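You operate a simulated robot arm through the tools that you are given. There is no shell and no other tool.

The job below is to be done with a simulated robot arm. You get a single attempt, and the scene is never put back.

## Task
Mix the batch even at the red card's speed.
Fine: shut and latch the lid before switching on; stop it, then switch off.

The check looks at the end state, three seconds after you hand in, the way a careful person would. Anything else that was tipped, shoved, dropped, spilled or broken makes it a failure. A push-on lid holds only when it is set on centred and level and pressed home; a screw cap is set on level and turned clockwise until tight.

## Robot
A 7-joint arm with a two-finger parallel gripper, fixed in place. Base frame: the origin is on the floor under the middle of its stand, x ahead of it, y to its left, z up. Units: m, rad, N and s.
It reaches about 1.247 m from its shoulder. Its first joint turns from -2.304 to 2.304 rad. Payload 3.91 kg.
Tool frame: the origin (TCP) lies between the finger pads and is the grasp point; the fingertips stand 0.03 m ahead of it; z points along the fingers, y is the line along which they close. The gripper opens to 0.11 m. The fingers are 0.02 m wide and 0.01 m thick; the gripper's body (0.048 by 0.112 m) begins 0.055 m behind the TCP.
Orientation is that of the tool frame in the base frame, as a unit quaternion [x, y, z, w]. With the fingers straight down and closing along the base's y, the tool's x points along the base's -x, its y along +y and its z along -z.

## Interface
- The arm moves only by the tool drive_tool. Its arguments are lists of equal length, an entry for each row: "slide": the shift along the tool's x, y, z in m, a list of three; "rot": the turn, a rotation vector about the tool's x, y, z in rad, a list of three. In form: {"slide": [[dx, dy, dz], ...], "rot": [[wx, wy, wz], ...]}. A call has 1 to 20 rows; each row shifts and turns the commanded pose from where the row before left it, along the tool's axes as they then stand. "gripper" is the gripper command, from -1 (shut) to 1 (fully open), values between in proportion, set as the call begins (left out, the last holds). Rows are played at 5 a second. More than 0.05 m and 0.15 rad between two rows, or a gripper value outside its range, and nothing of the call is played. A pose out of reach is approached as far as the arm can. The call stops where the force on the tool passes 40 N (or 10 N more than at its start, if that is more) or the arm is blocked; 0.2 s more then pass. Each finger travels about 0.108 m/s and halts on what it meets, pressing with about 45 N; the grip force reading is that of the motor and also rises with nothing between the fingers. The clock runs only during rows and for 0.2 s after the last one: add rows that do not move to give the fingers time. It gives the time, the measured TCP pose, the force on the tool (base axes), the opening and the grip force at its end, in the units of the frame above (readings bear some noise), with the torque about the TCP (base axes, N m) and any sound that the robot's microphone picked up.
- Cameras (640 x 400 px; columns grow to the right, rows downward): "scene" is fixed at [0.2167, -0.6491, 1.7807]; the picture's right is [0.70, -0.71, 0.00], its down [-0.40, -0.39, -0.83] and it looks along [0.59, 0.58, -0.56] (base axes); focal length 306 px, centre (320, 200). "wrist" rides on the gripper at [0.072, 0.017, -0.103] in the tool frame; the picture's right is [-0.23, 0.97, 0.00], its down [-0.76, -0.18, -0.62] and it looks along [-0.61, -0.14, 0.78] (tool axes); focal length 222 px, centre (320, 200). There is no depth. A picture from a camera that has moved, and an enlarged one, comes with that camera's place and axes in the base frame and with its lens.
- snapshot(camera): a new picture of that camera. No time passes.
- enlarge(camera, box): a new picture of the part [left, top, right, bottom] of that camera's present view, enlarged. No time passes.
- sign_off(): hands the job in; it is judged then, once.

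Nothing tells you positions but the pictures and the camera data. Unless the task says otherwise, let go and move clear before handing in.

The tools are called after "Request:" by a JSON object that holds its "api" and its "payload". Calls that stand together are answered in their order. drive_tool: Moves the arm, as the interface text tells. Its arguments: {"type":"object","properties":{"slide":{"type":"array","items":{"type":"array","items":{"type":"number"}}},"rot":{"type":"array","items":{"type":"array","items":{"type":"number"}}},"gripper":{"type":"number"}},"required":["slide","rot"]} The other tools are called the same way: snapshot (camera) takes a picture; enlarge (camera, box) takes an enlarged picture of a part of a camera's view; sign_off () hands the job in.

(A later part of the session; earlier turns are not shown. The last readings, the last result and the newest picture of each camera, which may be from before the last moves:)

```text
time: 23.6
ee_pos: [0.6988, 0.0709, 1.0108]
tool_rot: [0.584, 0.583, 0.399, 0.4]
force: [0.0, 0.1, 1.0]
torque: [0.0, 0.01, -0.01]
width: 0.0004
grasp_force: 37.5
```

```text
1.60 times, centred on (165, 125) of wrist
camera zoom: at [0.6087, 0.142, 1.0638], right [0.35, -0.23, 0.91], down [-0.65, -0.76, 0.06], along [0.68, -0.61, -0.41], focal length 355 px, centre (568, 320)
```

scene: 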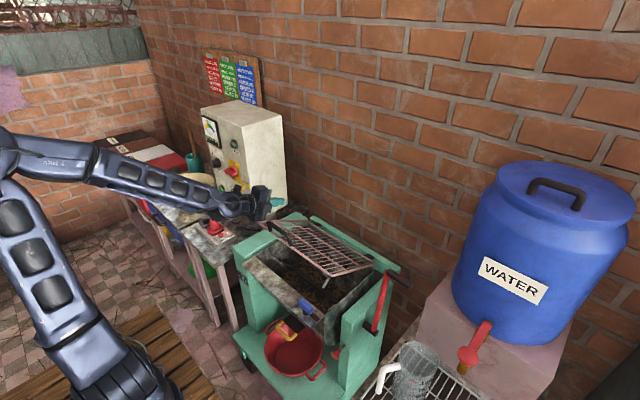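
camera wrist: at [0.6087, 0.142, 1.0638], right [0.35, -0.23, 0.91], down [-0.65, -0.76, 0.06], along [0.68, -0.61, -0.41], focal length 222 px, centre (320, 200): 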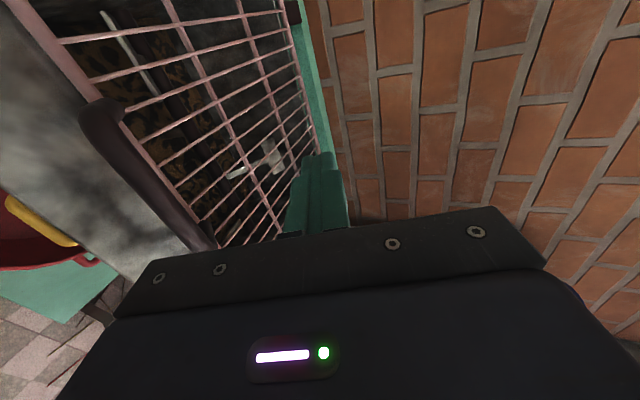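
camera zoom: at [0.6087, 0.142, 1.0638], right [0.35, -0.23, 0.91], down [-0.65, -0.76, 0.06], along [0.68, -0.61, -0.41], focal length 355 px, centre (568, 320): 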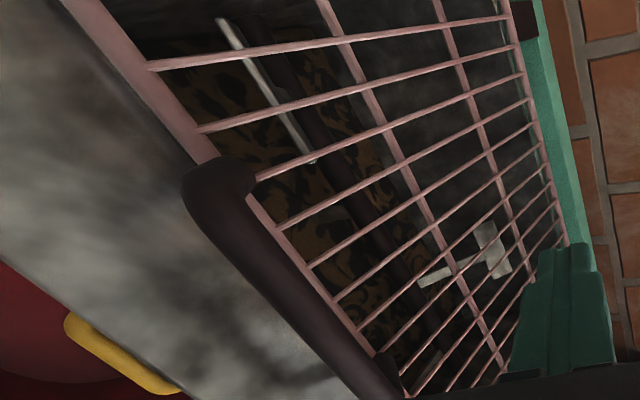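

The lid is resting on the rim all round. I'll press gently on the handle to make sure it's home.

Request:
{"api": "drive_tool", "payload": {"slide": [[0, -0.022, 0.0021], [0, -0.022, 0.0021], [0, -0.022, 0.0021], [0, -0.016, 0.0021], [0, 0, 0]], "rot": [[0, 0, 0], [0, 0, 0], [0, 0, 0], [0, 0, 0], [0, 0, 0]]}}

Request:
{"api": "enlarge", "payload": {"camera": "scene", "box": [250, 210, 350, 310]}}

Request:
{"api": "snapshot", "payload": {"camera": "wrist"}}

```text
time: 24.8
ee_pos: [0.6817, 0.0721, 0.9318]
tool_rot: [0.583, 0.583, 0.4, 0.4]
force: [0.3, 0.1, 0.2]
torque: [0.01, 0.01, 0.01]
width: 0.0
grasp_force: 37.8
out of reach, approached as far as the arm can: row 3
```

```text
4.00 times, centred on (300, 260) of scene
camera zoom: at [0.2167, -0.6491, 1.7807], right [0.7, -0.71, 0.0], down [-0.4, -0.39, -0.83], along [0.59, 0.58, -0.56], focal length 1223 px, centre (400, -40)
```

zoom: 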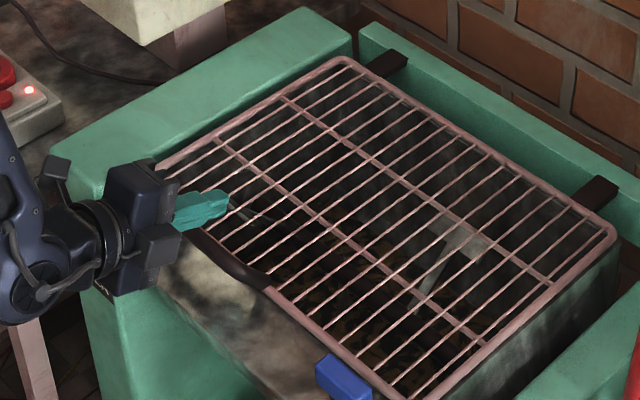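

```text
taken
camera wrist: at [0.5923, 0.144, 0.9848], right [0.35, -0.23, 0.91], down [-0.65, -0.76, 0.06], along [0.68, -0.61, -0.41], focal length 222 px, centre (320, 200)
```

wrist: 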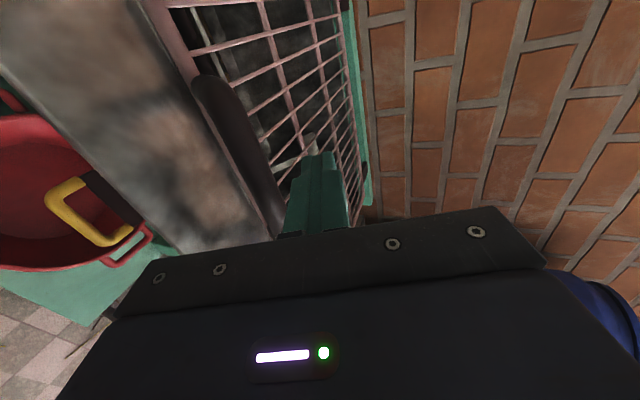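

Request:
{"api": "drive_tool", "payload": {"slide": [[0, -0.0075, 0.0029], [0, -0.0075, 0.0029], [0, 0, 0]], "rot": [[0, 0, 0], [0, 0, 0], [0, 0, 0]]}}

Request:
{"api": "enlarge", "payload": {"camera": "scene", "box": [250, 210, 350, 310]}}

```text
time: 25.4
ee_pos: [0.6826, 0.0719, 0.9214]
tool_rot: [0.582, 0.581, 0.403, 0.402]
force: [4.9, 0.9, 8.8]
torque: [-0.01, 0.0, 0.0]
width: 0.0
grasp_force: 37.6
stopped in row 3: the force on the tool passed its limit at 50 N (the readings are from after the stop); the commanded pose is now the measured one
```

```text
4.00 times, centred on (300, 260) of scene
camera zoom: at [0.2167, -0.6491, 1.7807], right [0.7, -0.71, 0.0], down [-0.4, -0.39, -0.83], along [0.59, 0.58, -0.56], focal length 1223 px, centre (400, -40)
```

zoom: 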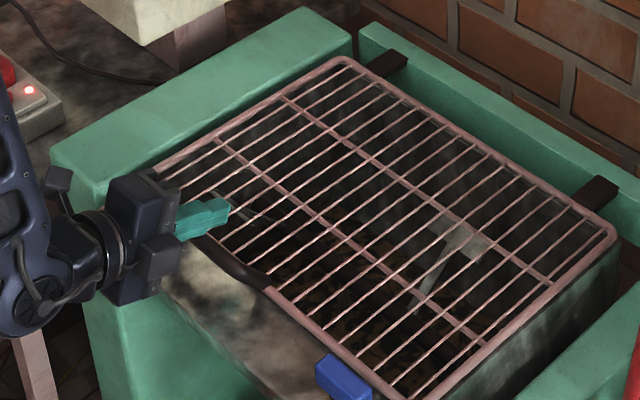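

I felt firm contact on the handle at 50 N, so the lid is home. Now I'll lift away and return to fingers-down above the latch.

Request:
{"api": "drive_tool", "payload": {"slide": [[0, 0.0373, -0.0145], [0, 0.0373, -0.0145], [0, 0.0373, -0.0145], [0, 0.0373, -0.0145], [0, 0.0373, -0.0145], [0, 0, 0], [0, 0, 0], [0, 0, 0], [0, 0, 0], [0, 0, 0], [0, 0, 0], [0, 0, 0], [0, 0, 0], [0, 0, 0], [0, 0, 0]], "rot": [[0, 0, 0], [0, 0, 0], [0, 0, 0], [0, 0, 0], [0, 0, 0], [0.1348, 0, 0], [0.1348, 0, 0], [0.1348, 0, 0], [0.1348, 0, 0], [0.1348, 0, 0], [0.1348, 0, 0], [0.1348, 0, 0], [0.1348, 0, 0], [0.1348, 0, 0], [0, 0, 0]]}}

Request:
{"api": "snapshot", "payload": {"camera": "wrist"}}

Request:
{"api": "snapshot", "payload": {"camera": "scene"}}

```text
time: 28.6
ee_pos: [0.6836, 0.0724, 1.12]
tool_rot: [0.708, 0.706, -0.002, -0.002]
force: [-0.3, 0.0, 0.7]
torque: [0.01, 0.04, 0.0]
width: 0.0001
grasp_force: 38.0
out of reach, approached as far as the arm can: row 1
```

```text
taken
camera wrist: at [0.701, 0.1431, 1.2228], right [0.97, -0.23, -0.01], down [-0.18, -0.76, 0.62], along [-0.15, -0.6, -0.78], focal length 222 px, centre (320, 200)
```

wrist: 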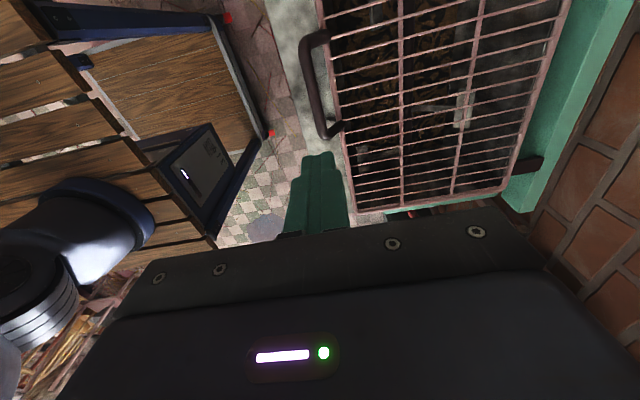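

```text
taken
```

scene: 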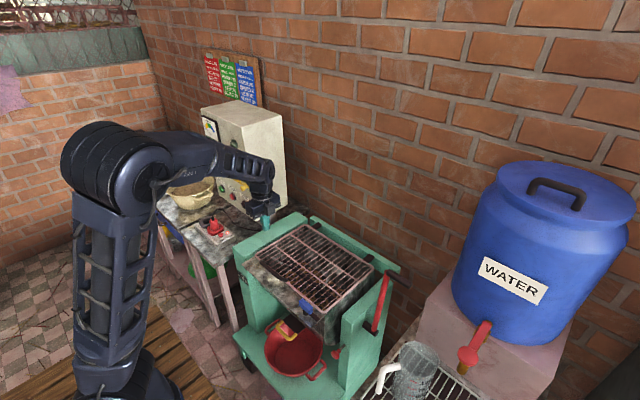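

The lid stays shut. Now I'll move above the blue latch knob and look down at it.

Request:
{"api": "drive_tool", "payload": {"slide": [[-0.0433, -0.0047, 0.01], [-0.0433, -0.0047, 0.01], [-0.0433, -0.0047, 0.01], [-0.0433, -0.0047, 0.01], [-0.0433, -0.0047, 0.01], [0, 0, 0]], "rot": [[0, 0, 0], [0, 0, 0], [0, 0, 0], [0, 0, 0], [0, 0, 0], [0, 0, 0]], "gripper": -0.36}}

Request:
{"api": "snapshot", "payload": {"camera": "wrist"}}

Request:
{"api": "enlarge", "payload": {"camera": "wrist", "box": [240, 60, 400, 220]}}

Request:
{"api": "enlarge", "payload": {"camera": "scene", "box": [270, 230, 370, 330]}}

```text
time: 30.0
ee_pos: [0.6567, -0.1444, 1.0697]
tool_rot: [0.707, 0.707, -0.001, -0.002]
force: [-0.7, 0.3, -0.1]
torque: [0.0, -0.01, 0.0]
width: 0.0353
grasp_force: 0.0
```

```text
taken
camera wrist: at [0.6749, -0.0733, 1.1721], right [0.97, -0.23, 0.0], down [-0.18, -0.76, 0.62], along [-0.14, -0.61, -0.78], focal length 222 px, centre (320, 200)
```

wrist: 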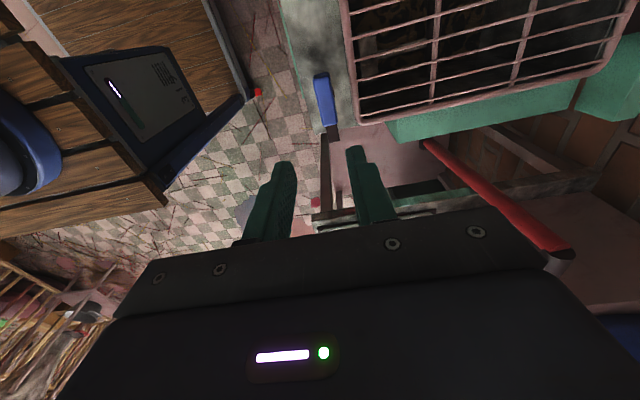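

```text
2.50 times, centred on (320, 140) of wrist
camera zoom: at [0.6749, -0.0733, 1.1721], right [0.97, -0.23, 0.0], down [-0.18, -0.76, 0.62], along [-0.14, -0.61, -0.78], focal length 555 px, centre (320, 350)
```

zoom: 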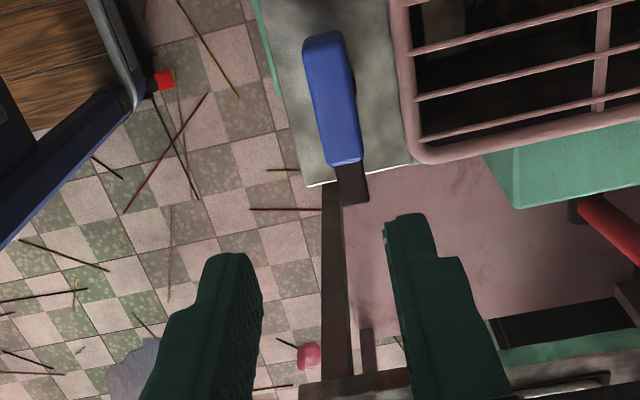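

```text
4.00 times, centred on (320, 280) of scene
camera zoom: at [0.2167, -0.6491, 1.7807], right [0.7, -0.71, 0.0], down [-0.4, -0.39, -0.83], along [0.59, 0.58, -0.56], focal length 1223 px, centre (320, -120)
```

zoom: 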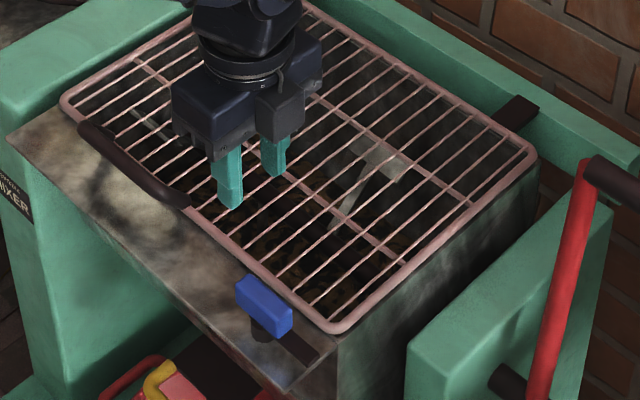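

The knob is centred near (0.6655, -0.1455) with its top at z of about 0.90, and the bar would reach about 2 cm past the lid's front frame. I'll descend around the knob.

Request:
{"api": "drive_tool", "payload": {"slide": [[-0.0005, 0.0045, 0.042], [-0.0005, 0.0043, 0.042], [0, 0, 0.042], [0, 0, 0.028], [0, 0, 0.013], [0, 0, 0]], "rot": [[0, 0, 0], [0, 0, 0], [0, 0, 0], [0, 0, 0], [0, 0, 0], [0, 0, 0]], "gripper": -0.42}}

Request:
{"api": "snapshot", "payload": {"camera": "wrist"}}

Request:
{"api": "enlarge", "payload": {"camera": "scene", "box": [270, 240, 350, 320]}}

```text
time: 31.4
ee_pos: [0.6689, -0.1438, 0.9023]
tool_rot: [0.708, 0.706, -0.001, -0.002]
force: [-0.3, 0.1, 0.2]
torque: [0.0, 0.01, -0.02]
width: 0.0318
grasp_force: 0.0
```

```text
taken
camera wrist: at [0.6848, -0.0728, 1.0042], right [0.97, -0.23, 0.0], down [-0.18, -0.76, 0.62], along [-0.14, -0.61, -0.78], focal length 222 px, centre (320, 200)
```

wrist: 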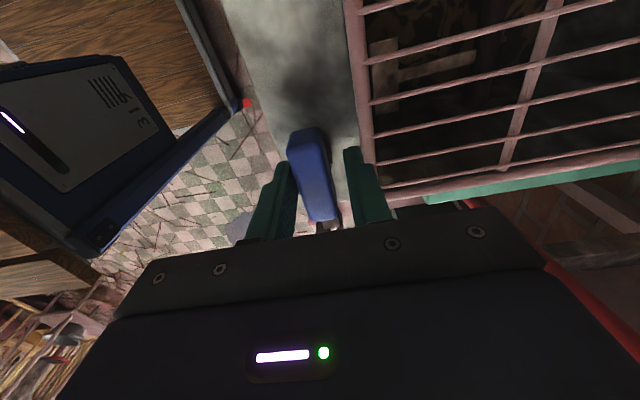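

```text
5.00 times, centred on (310, 280) of scene
camera zoom: at [0.2167, -0.6491, 1.7807], right [0.7, -0.71, 0.0], down [-0.4, -0.39, -0.83], along [0.59, 0.58, -0.56], focal length 1529 px, centre (370, -200)
```

zoom: 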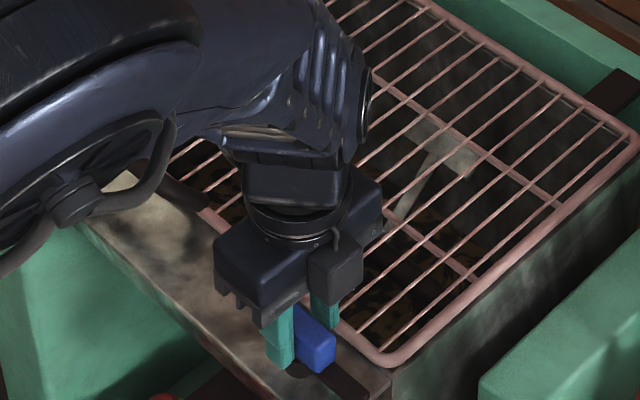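

The knob is between the fingers. I'll close on it and check for side loads.

Request:
{"api": "drive_tool", "payload": {"slide": [[0, 0, 0], [0, 0, 0], [0, 0, 0]], "rot": [[0, 0, 0], [0, 0, 0], [0, 0, 0]], "gripper": -0.9}}

```text
time: 32.0
ee_pos: [0.6647, -0.1444, 0.9012]
tool_rot: [0.707, 0.707, -0.003, -0.004]
force: [-13.9, 1.0, 19.1]
torque: [0.26, -0.84, 0.02]
width: 0.0201
grasp_force: 44.8
stopped in row 2: the force on the tool passed its limit at 42 N (the readings are from after the stop); the commanded pose is now the measured one
```

Request:
{"api": "drive_tool", "payload": {"slide": [[0, 0, 0], [0, 0, 0]], "rot": [[0, 0, 0], [0, 0, 0]]}}

Request:
{"api": "snapshot", "payload": {"camera": "wrist"}}

```text
time: 32.6
ee_pos: [0.6641, -0.144, 0.9009]
tool_rot: [0.707, 0.707, -0.004, -0.003]
force: [-18.6, -0.1, 21.3]
torque: [-0.79, -0.8, -0.04]
width: 0.0202
grasp_force: 45.0
```

```text
taken
camera wrist: at [0.6818, -0.0726, 1.0037], right [0.97, -0.23, -0.01], down [-0.17, -0.76, 0.62], along [-0.15, -0.61, -0.78], focal length 222 px, centre (320, 200)
```

wrist: 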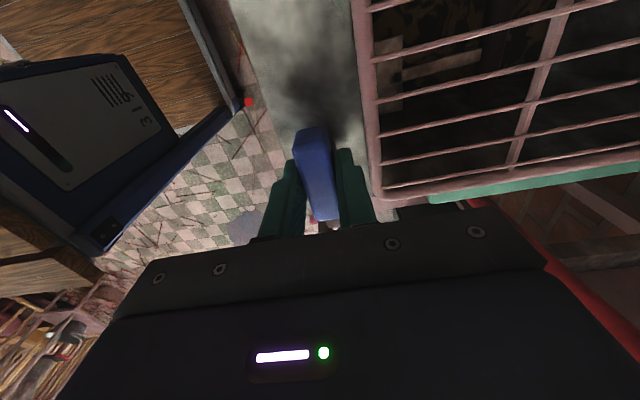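

Request:
{"api": "drive_tool", "payload": {"slide": [[0, -0.002, -0.002], [0, 0, 0]], "rot": [[0, 0, 0], [0, 0, 0]]}}

```text
time: 33.2
ee_pos: [0.6634, -0.1442, 0.9023]
tool_rot: [0.707, 0.707, -0.002, -0.005]
force: [16.9, 2.4, -34.6]
torque: [0.18, -1.43, -0.03]
width: 0.0201
grasp_force: 45.1
```

Request:
{"api": "drive_tool", "payload": {"slide": [[0, 0.001, 0.0012], [0, 0, 0]], "rot": [[0, 0, 0], [0, 0, 0]]}}

```text
time: 33.8
ee_pos: [0.6641, -0.145, 0.9014]
tool_rot: [0.707, 0.707, -0.003, -0.003]
force: [1.0, 0.2, 11.7]
torque: [0.09, -1.4, 0.02]
width: 0.02
grasp_force: 45.7
```

A firm grip is too stiff for any off-axis error. I'll loosen the fingers to a couple of millimetres of play and turn the knob that way, CCW as seen from above.

Request:
{"api": "drive_tool", "payload": {"slide": [[0, 0, 0], [0, 0, 0]], "rot": [[0, 0, 0], [0, 0, 0]], "gripper": -0.55}}

Request:
{"api": "drive_tool", "payload": {"slide": [[0, 0, -0.001], [0, 0, 0], [0, 0, 0], [0, 0, 0], [0, 0, 0]], "rot": [[0, 0, 0], [0, 0, -0.1], [0, 0, -0.1], [0, 0, -0.1], [0, 0, -0.1]]}}

Request:
{"api": "snapshot", "payload": {"camera": "wrist"}}

Request:
{"api": "enlarge", "payload": {"camera": "scene", "box": [270, 240, 350, 320]}}

```text
time: 34.4
ee_pos: [0.6637, -0.144, 0.9015]
tool_rot: [0.708, 0.707, -0.004, -0.004]
force: [1.3, 0.2, 0.2]
torque: [-0.01, -0.04, -0.01]
width: 0.0246
grasp_force: 0.1
```

```text
time: 35.6
ee_pos: [0.664, -0.1435, 0.902]
tool_rot: [0.552, 0.834, -0.003, -0.003]
force: [-1.9, -0.2, 0.1]
torque: [0.01, -0.01, -0.04]
width: 0.0255
grasp_force: 0.8
```

```text
taken
camera wrist: at [0.6523, -0.0715, 1.0054], right [0.99, 0.17, -0.01], down [0.14, -0.77, 0.62], along [0.1, -0.61, -0.78], focal length 222 px, centre (320, 200)
```

wrist: 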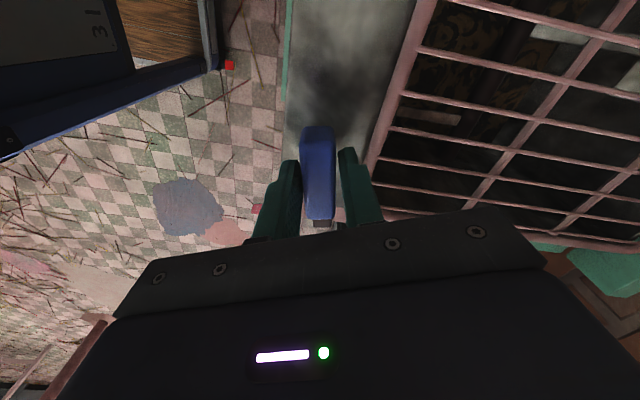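

```text
5.00 times, centred on (310, 280) of scene
camera zoom: at [0.2167, -0.6491, 1.7807], right [0.7, -0.71, 0.0], down [-0.4, -0.39, -0.83], along [0.59, 0.58, -0.56], focal length 1529 px, centre (370, -200)
```

zoom: 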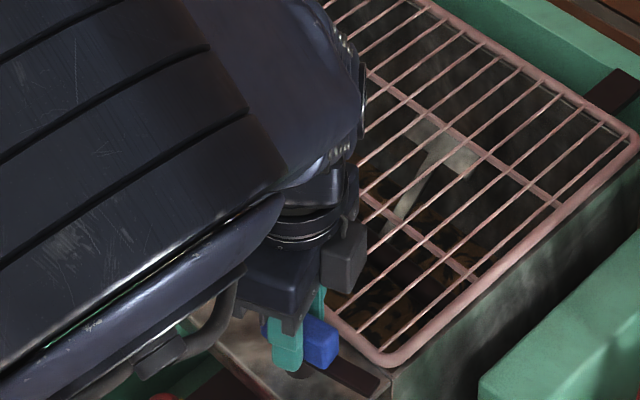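

The knob turns with the fingers at negligible force, so I'll keep going.

Request:
{"api": "drive_tool", "payload": {"slide": [[0, 0, 0], [0, 0, 0], [0, 0, 0], [0, 0, 0], [0, 0, 0], [0, 0, 0], [0, 0, 0], [0, 0, 0], [0, 0, 0]], "rot": [[0, 0, -0.12], [0, 0, -0.12], [0, 0, -0.12], [0, 0, -0.12], [0, 0, -0.12], [0, 0, -0.12], [0, 0, -0.12], [0, 0, -0.12], [0, 0, 0]]}}

Request:
{"api": "snapshot", "payload": {"camera": "wrist"}}

Request:
{"api": "enlarge", "payload": {"camera": "scene", "box": [270, 240, 350, 320]}}

```text
time: 37.6
ee_pos: [0.6631, -0.1444, 0.9035]
tool_rot: [0.104, 0.995, -0.001, -0.004]
force: [-0.2, -2.6, -0.5]
torque: [0.0, 0.01, -0.03]
width: 0.0258
grasp_force: 1.5
```

```text
taken
camera wrist: at [0.5977, -0.1143, 1.0059], right [0.42, 0.91, 0.0], down [0.71, -0.33, 0.62], along [0.56, -0.26, -0.79], focal length 222 px, centre (320, 200)
```

wrist: 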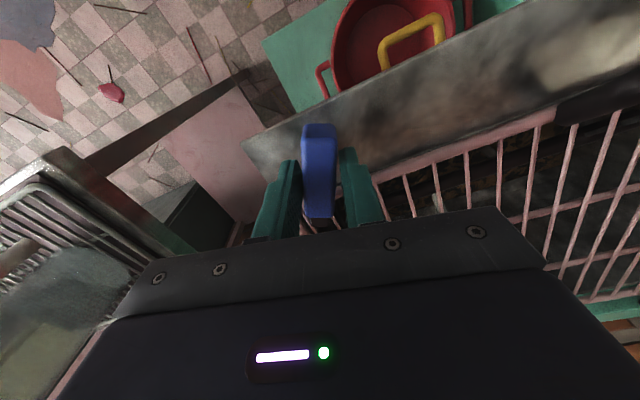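

```text
5.00 times, centred on (310, 280) of scene
camera zoom: at [0.2167, -0.6491, 1.7807], right [0.7, -0.71, 0.0], down [-0.4, -0.39, -0.83], along [0.59, 0.58, -0.56], focal length 1529 px, centre (370, -200)
```

zoom: 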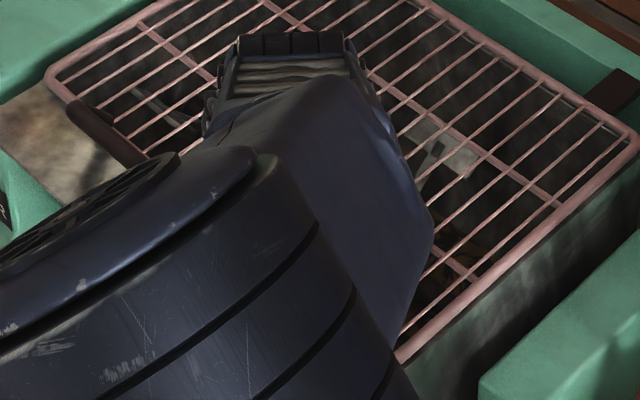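

Request:
{"api": "drive_tool", "payload": {"slide": [[0, 0, 0], [0, 0, 0], [0, 0, 0], [0, 0, 0]], "rot": [[0, 0, -0.1], [0, 0, -0.1], [0, 0, -0.1], [0, 0, 0]]}}

Request:
{"api": "snapshot", "payload": {"camera": "wrist"}}

Request:
{"api": "enlarge", "payload": {"camera": "wrist", "box": [240, 100, 400, 240]}}

```text
time: 38.6
ee_pos: [0.6648, -0.1432, 0.9026]
tool_rot: [-0.045, 0.999, 0.001, -0.004]
force: [-0.3, -0.6, 0.7]
torque: [0.01, 0.0, -0.02]
width: 0.0247
grasp_force: 0.1
```

```text
taken
camera wrist: at [0.5914, -0.135, 1.006], right [0.14, 0.99, 0.0], down [0.78, -0.11, 0.62], along [0.61, -0.09, -0.79], focal length 222 px, centre (320, 200)
```

wrist: 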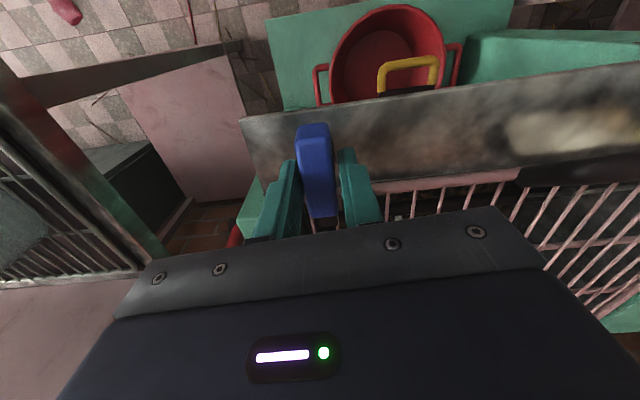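

```text
2.86 times, centred on (320, 170) of wrist
camera zoom: at [0.5914, -0.135, 1.006], right [0.14, 0.99, 0.0], down [0.78, -0.11, 0.62], along [0.61, -0.09, -0.79], focal length 635 px, centre (320, 286)
```

zoom: 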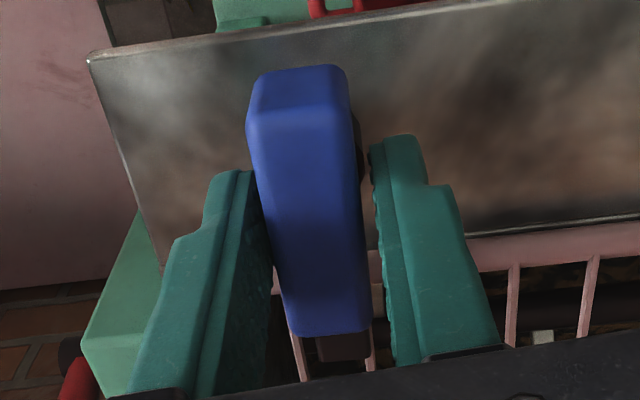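

The knob now points along +x. I'll open a bit, lift straight up, and check that the bar lies over the lid frame.

Request:
{"api": "drive_tool", "payload": {"slide": [[0, 0, 0], [0, 0, -0.03], [0, 0, -0.045], [0, 0, -0.045], [0.03, 0, -0.03], [0.04, 0, 0], [0.04, 0, 0], [0.04, 0, 0], [0, 0, 0]], "rot": [[0, 0, 0], [0, 0, 0], [0, 0, 0], [0, 0, 0], [0, 0, 0], [0, 0, 0], [0, 0, 0], [0, 0, 0], [0, 0, 0]], "gripper": -0.36}}

Request:
{"api": "snapshot", "payload": {"camera": "wrist"}}

Request:
{"api": "snapshot", "payload": {"camera": "scene"}}

Request:
{"api": "enlarge", "payload": {"camera": "scene", "box": [270, 250, 350, 330]}}

```text
time: 40.6
ee_pos: [0.5155, -0.1572, 1.0533]
tool_rot: [-0.046, 0.999, 0.001, -0.004]
force: [0.0, 1.2, -0.1]
torque: [0.03, -0.04, -0.03]
width: 0.0353
grasp_force: 0.0
```

```text
taken
camera wrist: at [0.4433, -0.1483, 1.1558], right [0.14, 0.99, 0.0], down [0.78, -0.11, 0.62], along [0.61, -0.09, -0.79], focal length 222 px, centre (320, 200)
```

wrist: 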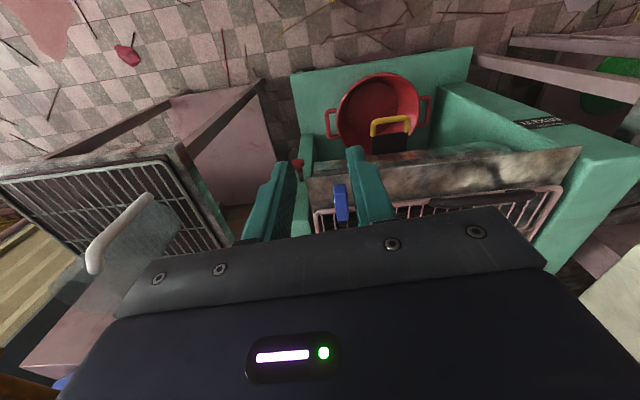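

```text
taken
```

scene: 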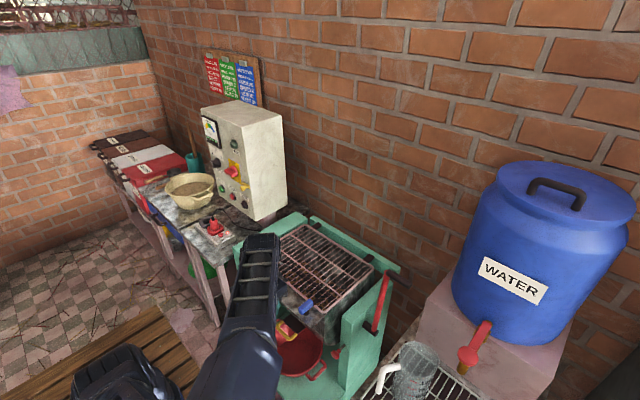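

```text
5.00 times, centred on (310, 290) of scene
camera zoom: at [0.2167, -0.6491, 1.7807], right [0.7, -0.71, 0.0], down [-0.4, -0.39, -0.83], along [0.59, 0.58, -0.56], focal length 1529 px, centre (370, -250)
```

zoom: 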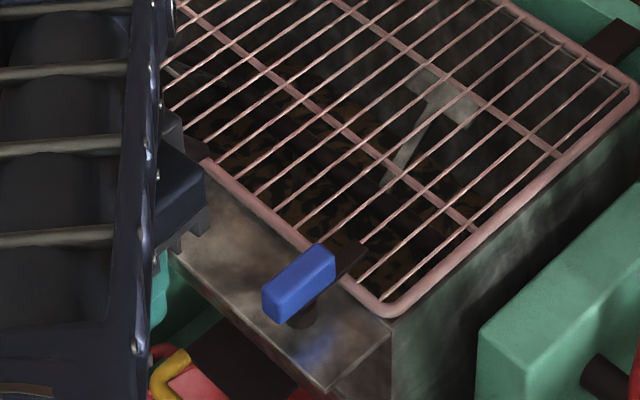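

The lid is closed and the latch bar lies over its frame. Next I'll go to the control panel and look at it head-on before I touch anything.

Request:
{"api": "drive_tool", "payload": {"slide": [[0, 0, 0], [0, 0, -0.045], [0, 0, -0.045], [0, 0, -0.045], [0, 0, -0.045], [0, 0.02, -0.035], [0, 0.045, 0], [0, 0.045, 0], [0, 0.045, 0], [0, 0.045, 0], [0, 0.045, 0], [0, 0.045, 0], [0, 0.045, 0], [0, 0.045, 0], [0, 0.045, 0], [0, 0.045, 0], [0, 0.045, 0], [0, 0.045, 0], [0, 0.045, 0], [0, 0, 0]], "rot": [[0, 0, 0.09], [0, 0, 0], [0, 0, 0], [0, 0, 0], [0, 0, 0], [0, 0, 0], [0, 0, 0], [0, 0, 0], [0, 0, 0], [0, 0, 0], [0, 0, 0], [0, 0, 0], [0, 0, 0], [0, 0, 0], [0, 0, 0], [0, 0, 0], [0, 0, 0], [0, 0, 0], [0, 0, 0], [0, 0, 0]]}}

Request:
{"api": "drive_tool", "payload": {"slide": [[0, 0, 0], [0, 0, 0], [0, 0, 0], [0, 0, 0], [0, 0, 0], [0, 0, 0], [0, 0, 0]], "rot": [[0, -0.14, 0], [0, -0.14, 0], [0, -0.14, 0], [0, -0.14, 0], [0, -0.14, 0], [0, -0.14, 0], [0, 0, 0]]}}

Request:
{"api": "snapshot", "payload": {"camera": "wrist"}}

Request:
{"api": "snapshot", "payload": {"camera": "scene"}}

```text
time: 44.8
ee_pos: [0.5196, 0.4479, 1.2721]
tool_rot: [0.0, 1.0, 0.0, -0.004]
force: [-0.5, -0.9, 0.2]
torque: [0.0, -0.01, 0.01]
width: 0.0354
grasp_force: 0.1
```

```text
time: 46.4
ee_pos: [0.5189, 0.4478, 1.2698]
tool_rot: [-0.002, 0.915, 0.002, 0.403]
force: [0.5, -0.5, 0.4]
torque: [0.03, 0.0, 0.0]
width: 0.0353
grasp_force: 0.0
```

```text
taken
camera wrist: at [0.3934, 0.4635, 1.2847], right [0.15, 0.97, 0.17], down [0.05, -0.18, 0.98], along [0.99, -0.14, -0.08], focal length 222 px, centre (320, 200)
```

wrist: 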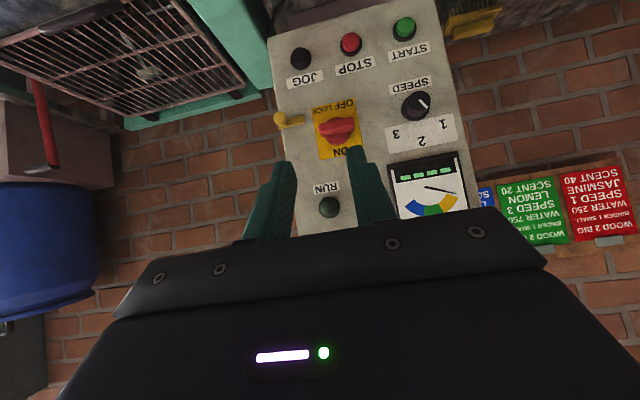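

```text
taken
```

scene: 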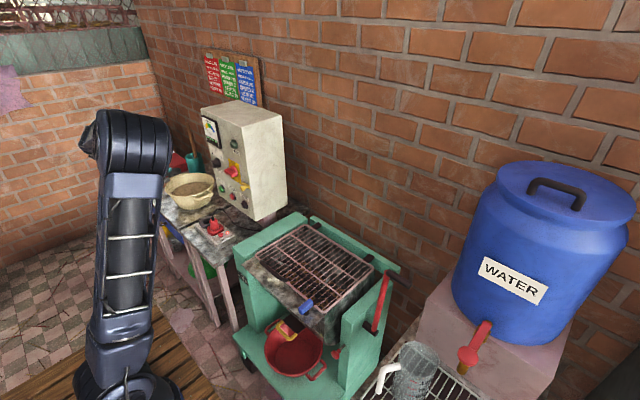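

Request:
{"api": "enlarge", "payload": {"camera": "wrist", "box": [260, 70, 380, 170]}}

Request:
{"api": "enlarge", "payload": {"camera": "wrist", "box": [370, 60, 480, 220]}}

Request:
{"api": "enlarge", "payload": {"camera": "wrist", "box": [260, 0, 460, 130]}}

Request:
{"api": "enlarge", "payload": {"camera": "scene", "box": [195, 100, 295, 240]}}

```text
4.00 times, centred on (320, 120) of wrist
camera zoom: at [0.3934, 0.4635, 1.2847], right [0.15, 0.97, 0.17], down [0.05, -0.18, 0.98], along [0.99, -0.14, -0.08], focal length 888 px, centre (320, 520)
```

zoom: 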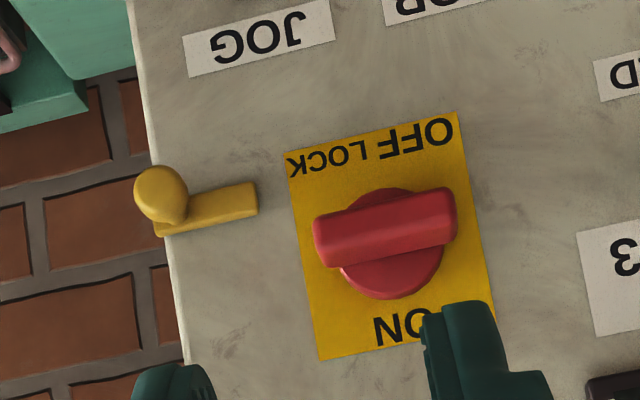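

```text
2.50 times, centred on (425, 140) of wrist
camera zoom: at [0.3934, 0.4635, 1.2847], right [0.15, 0.97, 0.17], down [0.05, -0.18, 0.98], along [0.99, -0.14, -0.08], focal length 555 px, centre (58, 350)
```

zoom: 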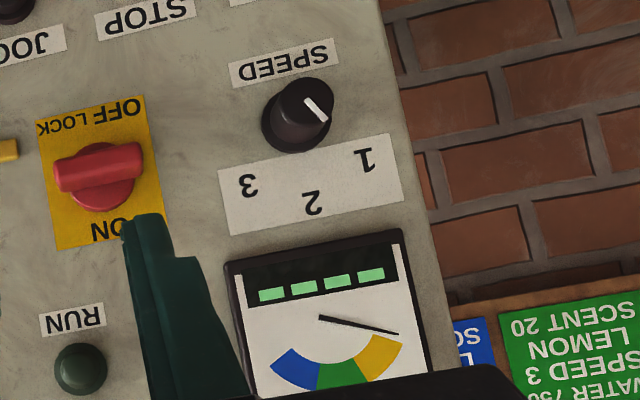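

```text
3.08 times, centred on (360, 65) of wrist
camera zoom: at [0.3934, 0.4635, 1.2847], right [0.15, 0.97, 0.17], down [0.05, -0.18, 0.98], along [0.99, -0.14, -0.08], focal length 684 px, centre (197, 615)
```

zoom: 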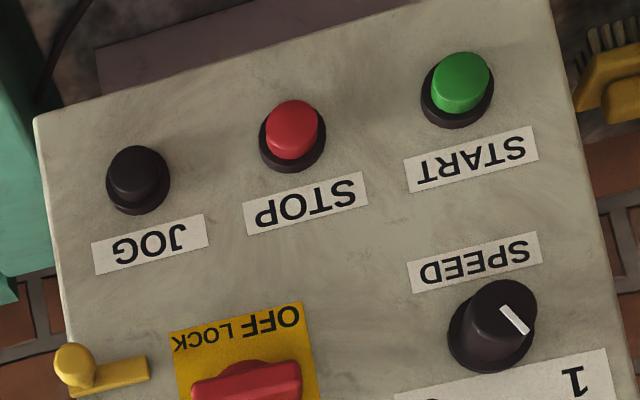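

```text
2.86 times, centred on (245, 170) of scene
camera zoom: at [0.2167, -0.6491, 1.7807], right [0.7, -0.71, 0.0], down [-0.4, -0.39, -0.83], along [0.59, 0.58, -0.56], focal length 874 px, centre (534, 286)
```

zoom: 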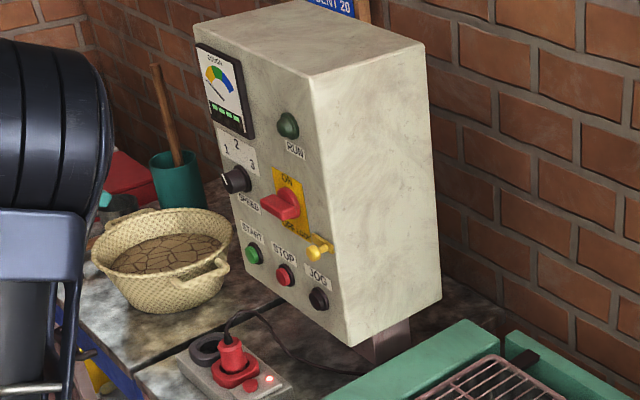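

Request:
{"api": "enlarge", "payload": {"camera": "scene", "box": [220, 155, 260, 205]}}

Request:
{"api": "enlarge", "payload": {"camera": "scene", "box": [198, 112, 238, 162]}}

Request:
{"api": "enlarge", "payload": {"camera": "wrist", "box": [395, 85, 435, 125]}}

Request:
{"api": "enlarge", "payload": {"camera": "wrist", "box": [265, 90, 325, 140]}}

```text
8.00 times, centred on (240, 180) of scene
camera zoom: at [0.2167, -0.6491, 1.7807], right [0.7, -0.71, 0.0], down [-0.4, -0.39, -0.83], along [0.59, 0.58, -0.56], focal length 2446 px, centre (960, 360)
```

zoom: 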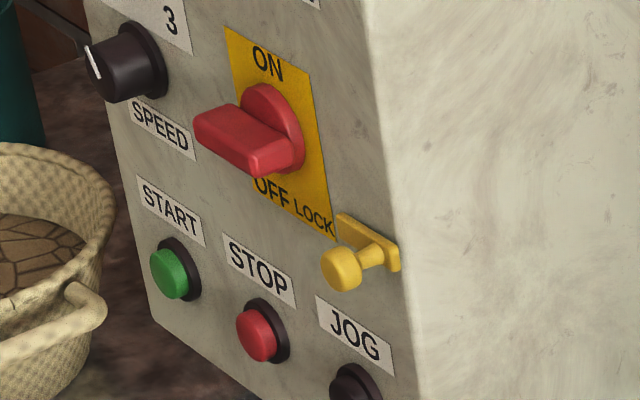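

```text
8.00 times, centred on (218, 137) of scene
camera zoom: at [0.2167, -0.6491, 1.7807], right [0.7, -0.71, 0.0], down [-0.4, -0.39, -0.83], along [0.59, 0.58, -0.56], focal length 2446 px, centre (1136, 704)
```

zoom: 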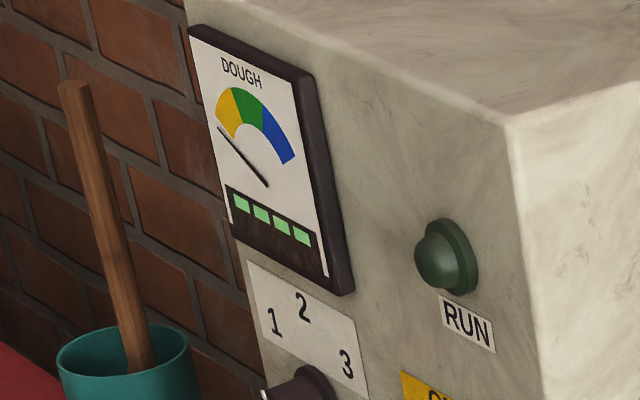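

```text
10.00 times, centred on (415, 105) of wrist
camera zoom: at [0.3934, 0.4635, 1.2847], right [0.15, 0.97, 0.17], down [0.05, -0.18, 0.98], along [0.99, -0.14, -0.08], focal length 2221 px, centre (-630, 1150)
```

zoom: 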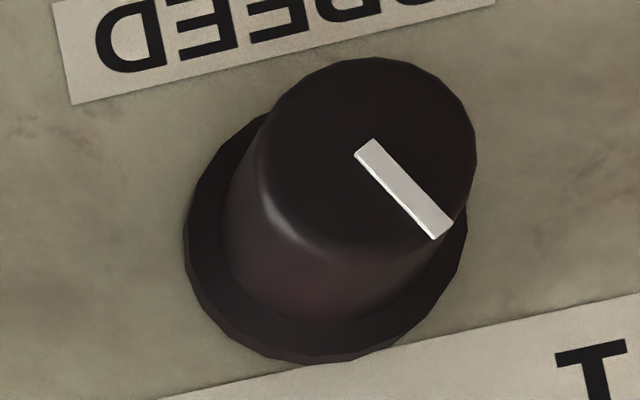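

```text
8.00 times, centred on (295, 115) of wrist
camera zoom: at [0.3934, 0.4635, 1.2847], right [0.15, 0.97, 0.17], down [0.05, -0.18, 0.98], along [0.99, -0.14, -0.08], focal length 1777 px, centre (520, 880)
```

zoom: 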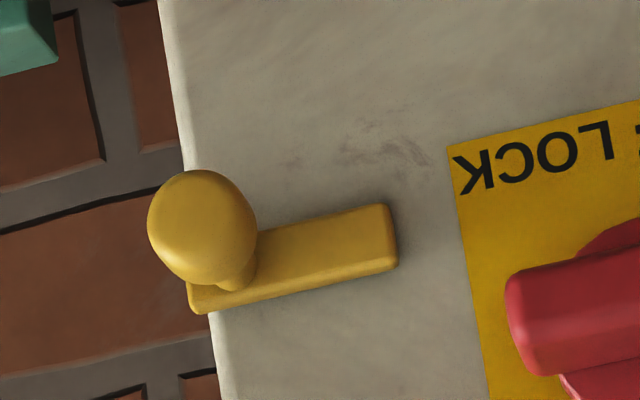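

The isolator handle, centred near (0.777, 0.46, 1.13), is horizontal with ON above it. The yellow lock bolt is slid away from it, and the speed pointer already leans towards 1. I'll bring the fingers horizontal in front of the isolator, closing vertically.

Request:
{"api": "drive_tool", "payload": {"slide": [[0.0035, 0.002, 0.038], [0.0091, 0.002, 0.0371], [0.0145, 0.002, 0.0353], [0.0193, 0.002, 0.0329], [0.0241, 0.002, 0.0296], [0, 0, 0]], "rot": [[0, -0.148, 0], [0, -0.148, 0], [0, -0.148, 0], [0, -0.148, 0], [0, -0.148, 0], [0, 0, 0]]}}

Request:
{"api": "snapshot", "payload": {"camera": "wrist"}}

Request:
{"api": "snapshot", "payload": {"camera": "scene"}}

```text
time: 47.8
ee_pos: [0.6465, 0.4577, 1.1298]
tool_rot: [0.0, 0.707, 0.001, 0.708]
force: [-0.4, -0.4, -1.2]
torque: [-0.03, 0.03, 0.02]
width: 0.0352
grasp_force: 0.1
```

```text
taken
camera wrist: at [0.5425, 0.4732, 1.0558], right [0.0, 0.97, 0.23], down [-0.62, -0.18, 0.76], along [0.78, -0.14, 0.61], focal length 222 px, centre (320, 200)
```

wrist: 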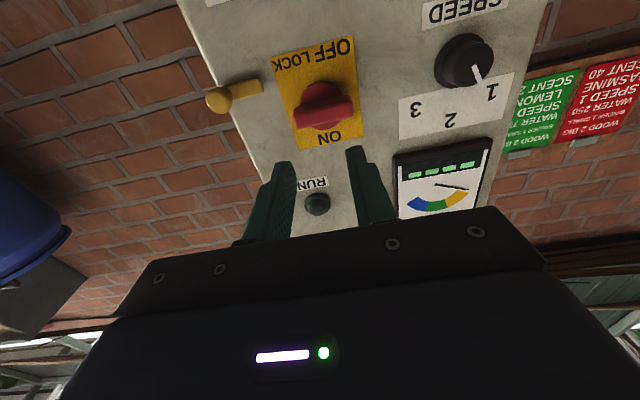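

```text
taken
```

scene: 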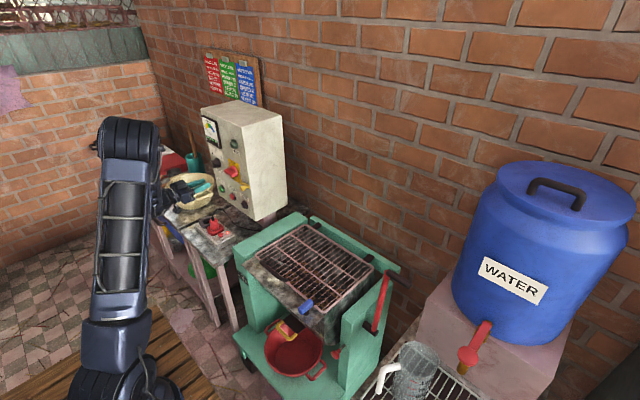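

Request:
{"api": "enlarge", "payload": {"camera": "wrist", "box": [380, 10, 540, 150]}}

Request:
{"api": "enlarge", "payload": {"camera": "wrist", "box": [200, 30, 380, 160]}}

Request:
{"api": "enlarge", "payload": {"camera": "wrist", "box": [390, 130, 500, 220]}}

Request:
{"api": "enlarge", "payload": {"camera": "scene", "box": [150, 140, 270, 240]}}

```text
2.86 times, centred on (460, 80) of wrist
camera zoom: at [0.5425, 0.4732, 1.0558], right [0.0, 0.97, 0.23], down [-0.62, -0.18, 0.76], along [0.78, -0.14, 0.61], focal length 635 px, centre (-80, 543)
```

zoom: 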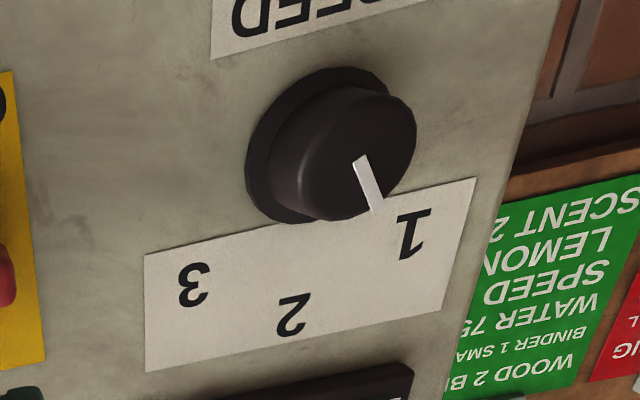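

```text
3.08 times, centred on (290, 95) of wrist
camera zoom: at [0.5425, 0.4732, 1.0558], right [0.0, 0.97, 0.23], down [-0.62, -0.18, 0.76], along [0.78, -0.14, 0.61], focal length 684 px, centre (412, 523)
```

zoom: 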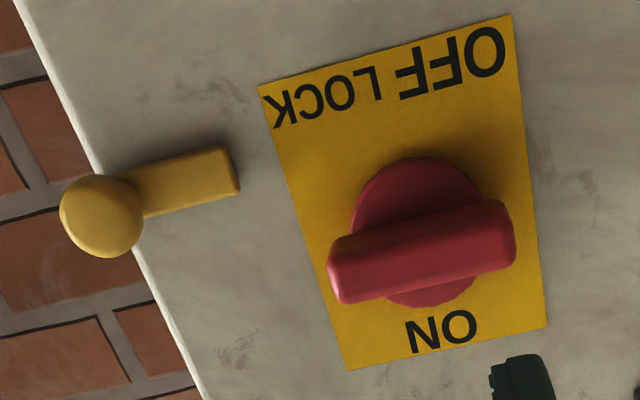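

```text
4.44 times, centred on (445, 175) of wrist
camera zoom: at [0.5425, 0.4732, 1.0558], right [0.0, 0.97, 0.23], down [-0.62, -0.18, 0.76], along [0.78, -0.14, 0.61], focal length 987 px, centre (-236, 311)
```

zoom: 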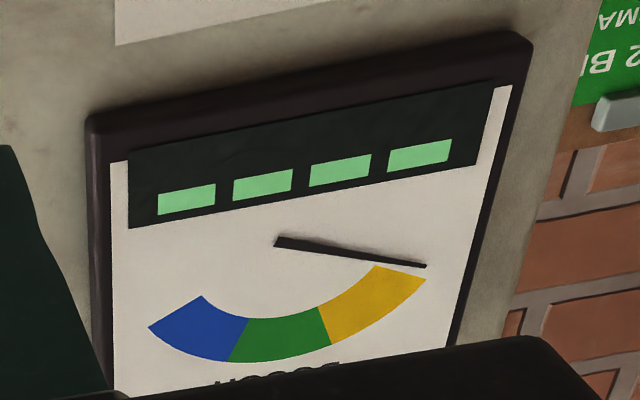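

```text
4.00 times, centred on (210, 190) of scene
camera zoom: at [0.2167, -0.6491, 1.7807], right [0.7, -0.71, 0.0], down [-0.4, -0.39, -0.83], along [0.59, 0.58, -0.56], focal length 1223 px, centre (760, 240)
```

zoom: 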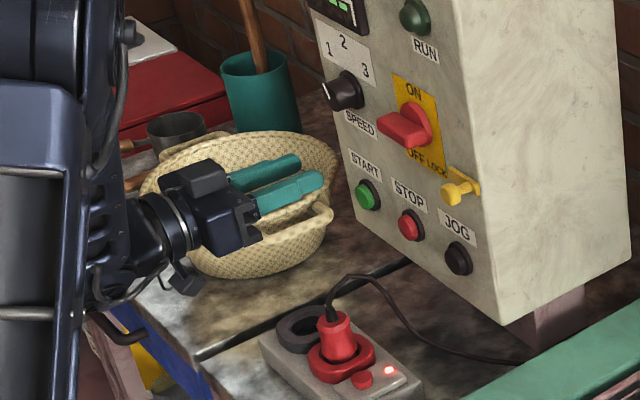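

The isolator axis is about (y 0.460, z 1.128) and the speed knob axis about (y 0.6035, z 1.118). The pointer reads only about 28–30° left of vertical, while the "1" label sits at 45°. I'll gently make sure the speed knob is turned fully to 1, so first I'll line up on it.

Request:
{"api": "drive_tool", "payload": {"slide": [[0.0027, 0.0365, 0.0125], [0.0027, 0.0365, 0.0125], [0.0027, 0.0365, 0.0125], [0.0027, 0.0365, 0.0125], [0, 0, 0]], "rot": [[0, 0, 0], [0, 0, 0], [0, 0, 0], [0, 0, 0], [0, 0, 0]], "gripper": 0.05}}

Request:
{"api": "snapshot", "payload": {"camera": "wrist"}}

Request:
{"api": "enlarge", "payload": {"camera": "wrist", "box": [250, 0, 410, 130]}}

Request:
{"api": "enlarge", "payload": {"camera": "scene", "box": [170, 120, 270, 220]}}

```text
time: 49.0
ee_pos: [0.6953, 0.6032, 1.1155]
tool_rot: [0.0, 0.707, 0.0, 0.707]
force: [0.9, 0.9, -0.4]
torque: [0.03, 0.0, -0.03]
width: 0.0579
grasp_force: 0.0
```

```text
taken
camera wrist: at [0.5919, 0.6199, 1.0433], right [0.0, 0.97, 0.23], down [-0.62, -0.18, 0.76], along [0.78, -0.14, 0.61], focal length 222 px, centre (320, 200)
```

wrist: 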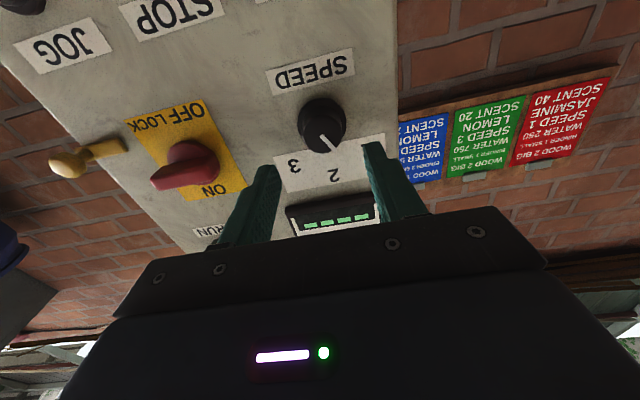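

```text
3.08 times, centred on (330, 65) of wrist
camera zoom: at [0.5919, 0.6199, 1.0433], right [0.0, 0.97, 0.23], down [-0.62, -0.18, 0.76], along [0.78, -0.14, 0.61], focal length 684 px, centre (289, 615)
```

zoom: 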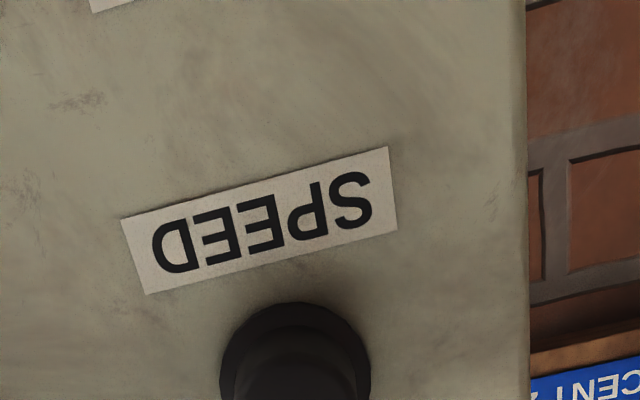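

```text
4.00 times, centred on (220, 170) of scene
camera zoom: at [0.2167, -0.6491, 1.7807], right [0.7, -0.71, 0.0], down [-0.4, -0.39, -0.83], along [0.59, 0.58, -0.56], focal length 1223 px, centre (720, 320)
```

zoom: 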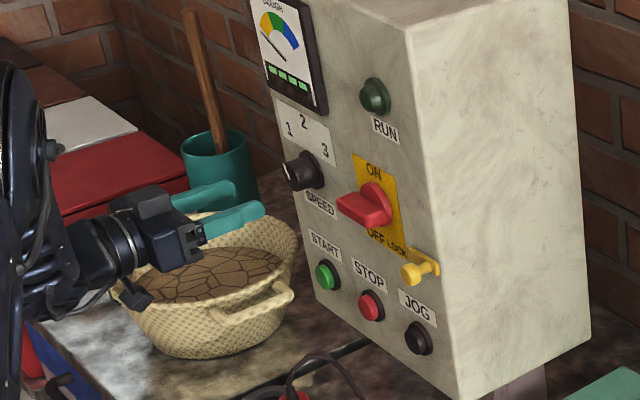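

Request:
{"api": "enlarge", "payload": {"camera": "wrist", "box": [270, 80, 400, 210]}}

```text
3.08 times, centred on (335, 145) of wrist
camera zoom: at [0.5919, 0.6199, 1.0433], right [0.0, 0.97, 0.23], down [-0.62, -0.18, 0.76], along [0.78, -0.14, 0.61], focal length 684 px, centre (274, 369)
```

zoom: 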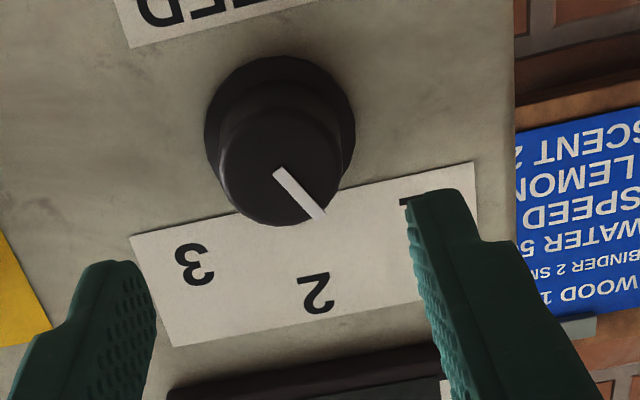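

The pointer measures 29° with some certainty. I'll advance around the knob and grip it.

Request:
{"api": "drive_tool", "payload": {"slide": [[-0.0015, 0, 0.025], [-0.0015, 0, 0.022], [0, 0, 0.017], [0, 0, 0]], "rot": [[0, 0, 0], [0, 0, 0], [0, 0, 0], [0, 0, 0]]}}

Request:
{"api": "snapshot", "payload": {"camera": "wrist"}}

Request:
{"api": "enlarge", "payload": {"camera": "scene", "box": [180, 120, 260, 200]}}

```text
time: 50.0
ee_pos: [0.7593, 0.602, 1.1211]
tool_rot: [0.001, 0.708, 0.0, 0.706]
force: [-0.6, 0.8, -0.1]
torque: [-0.02, 0.0, -0.03]
width: 0.0579
grasp_force: 0.0
```

```text
taken
camera wrist: at [0.6573, 0.6186, 1.0478], right [0.0, 0.97, 0.23], down [-0.62, -0.18, 0.76], along [0.78, -0.14, 0.61], focal length 222 px, centre (320, 200)
```

wrist: 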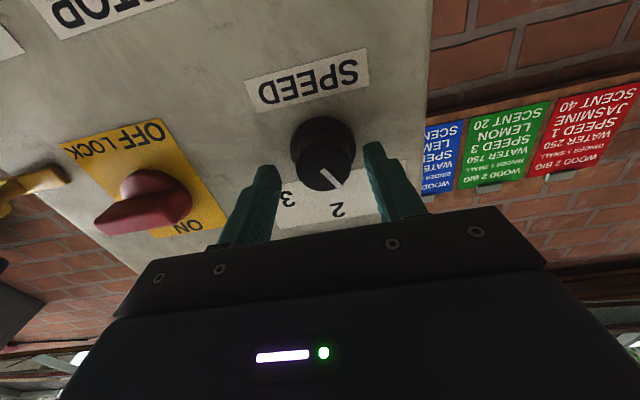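

```text
5.00 times, centred on (220, 160) of scene
camera zoom: at [0.2167, -0.6491, 1.7807], right [0.7, -0.71, 0.0], down [-0.4, -0.39, -0.83], along [0.59, 0.58, -0.56], focal length 1529 px, centre (820, 400)
```

zoom: 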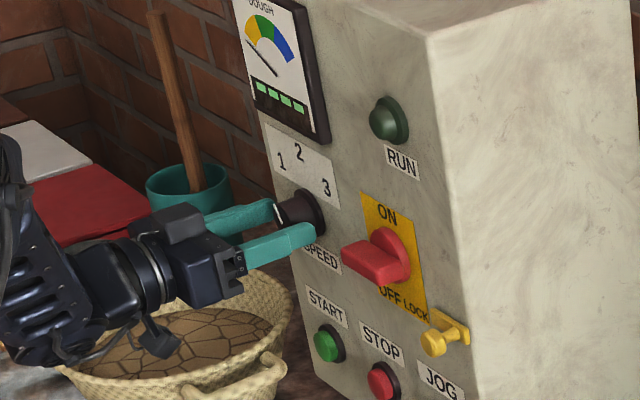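

Request:
{"api": "drive_tool", "payload": {"slide": [[0, 0, 0], [0, 0, 0], [0, 0, 0]], "rot": [[0, 0, 0], [0, 0, 0], [0, 0, 0]], "gripper": -0.5}}

```text
time: 50.8
ee_pos: [0.7613, 0.6025, 1.1191]
tool_rot: [0.0, 0.707, 0.001, 0.707]
force: [0.3, 21.0, 0.2]
torque: [0.04, 0.25, 0.61]
width: 0.0379
grasp_force: 10.5
```

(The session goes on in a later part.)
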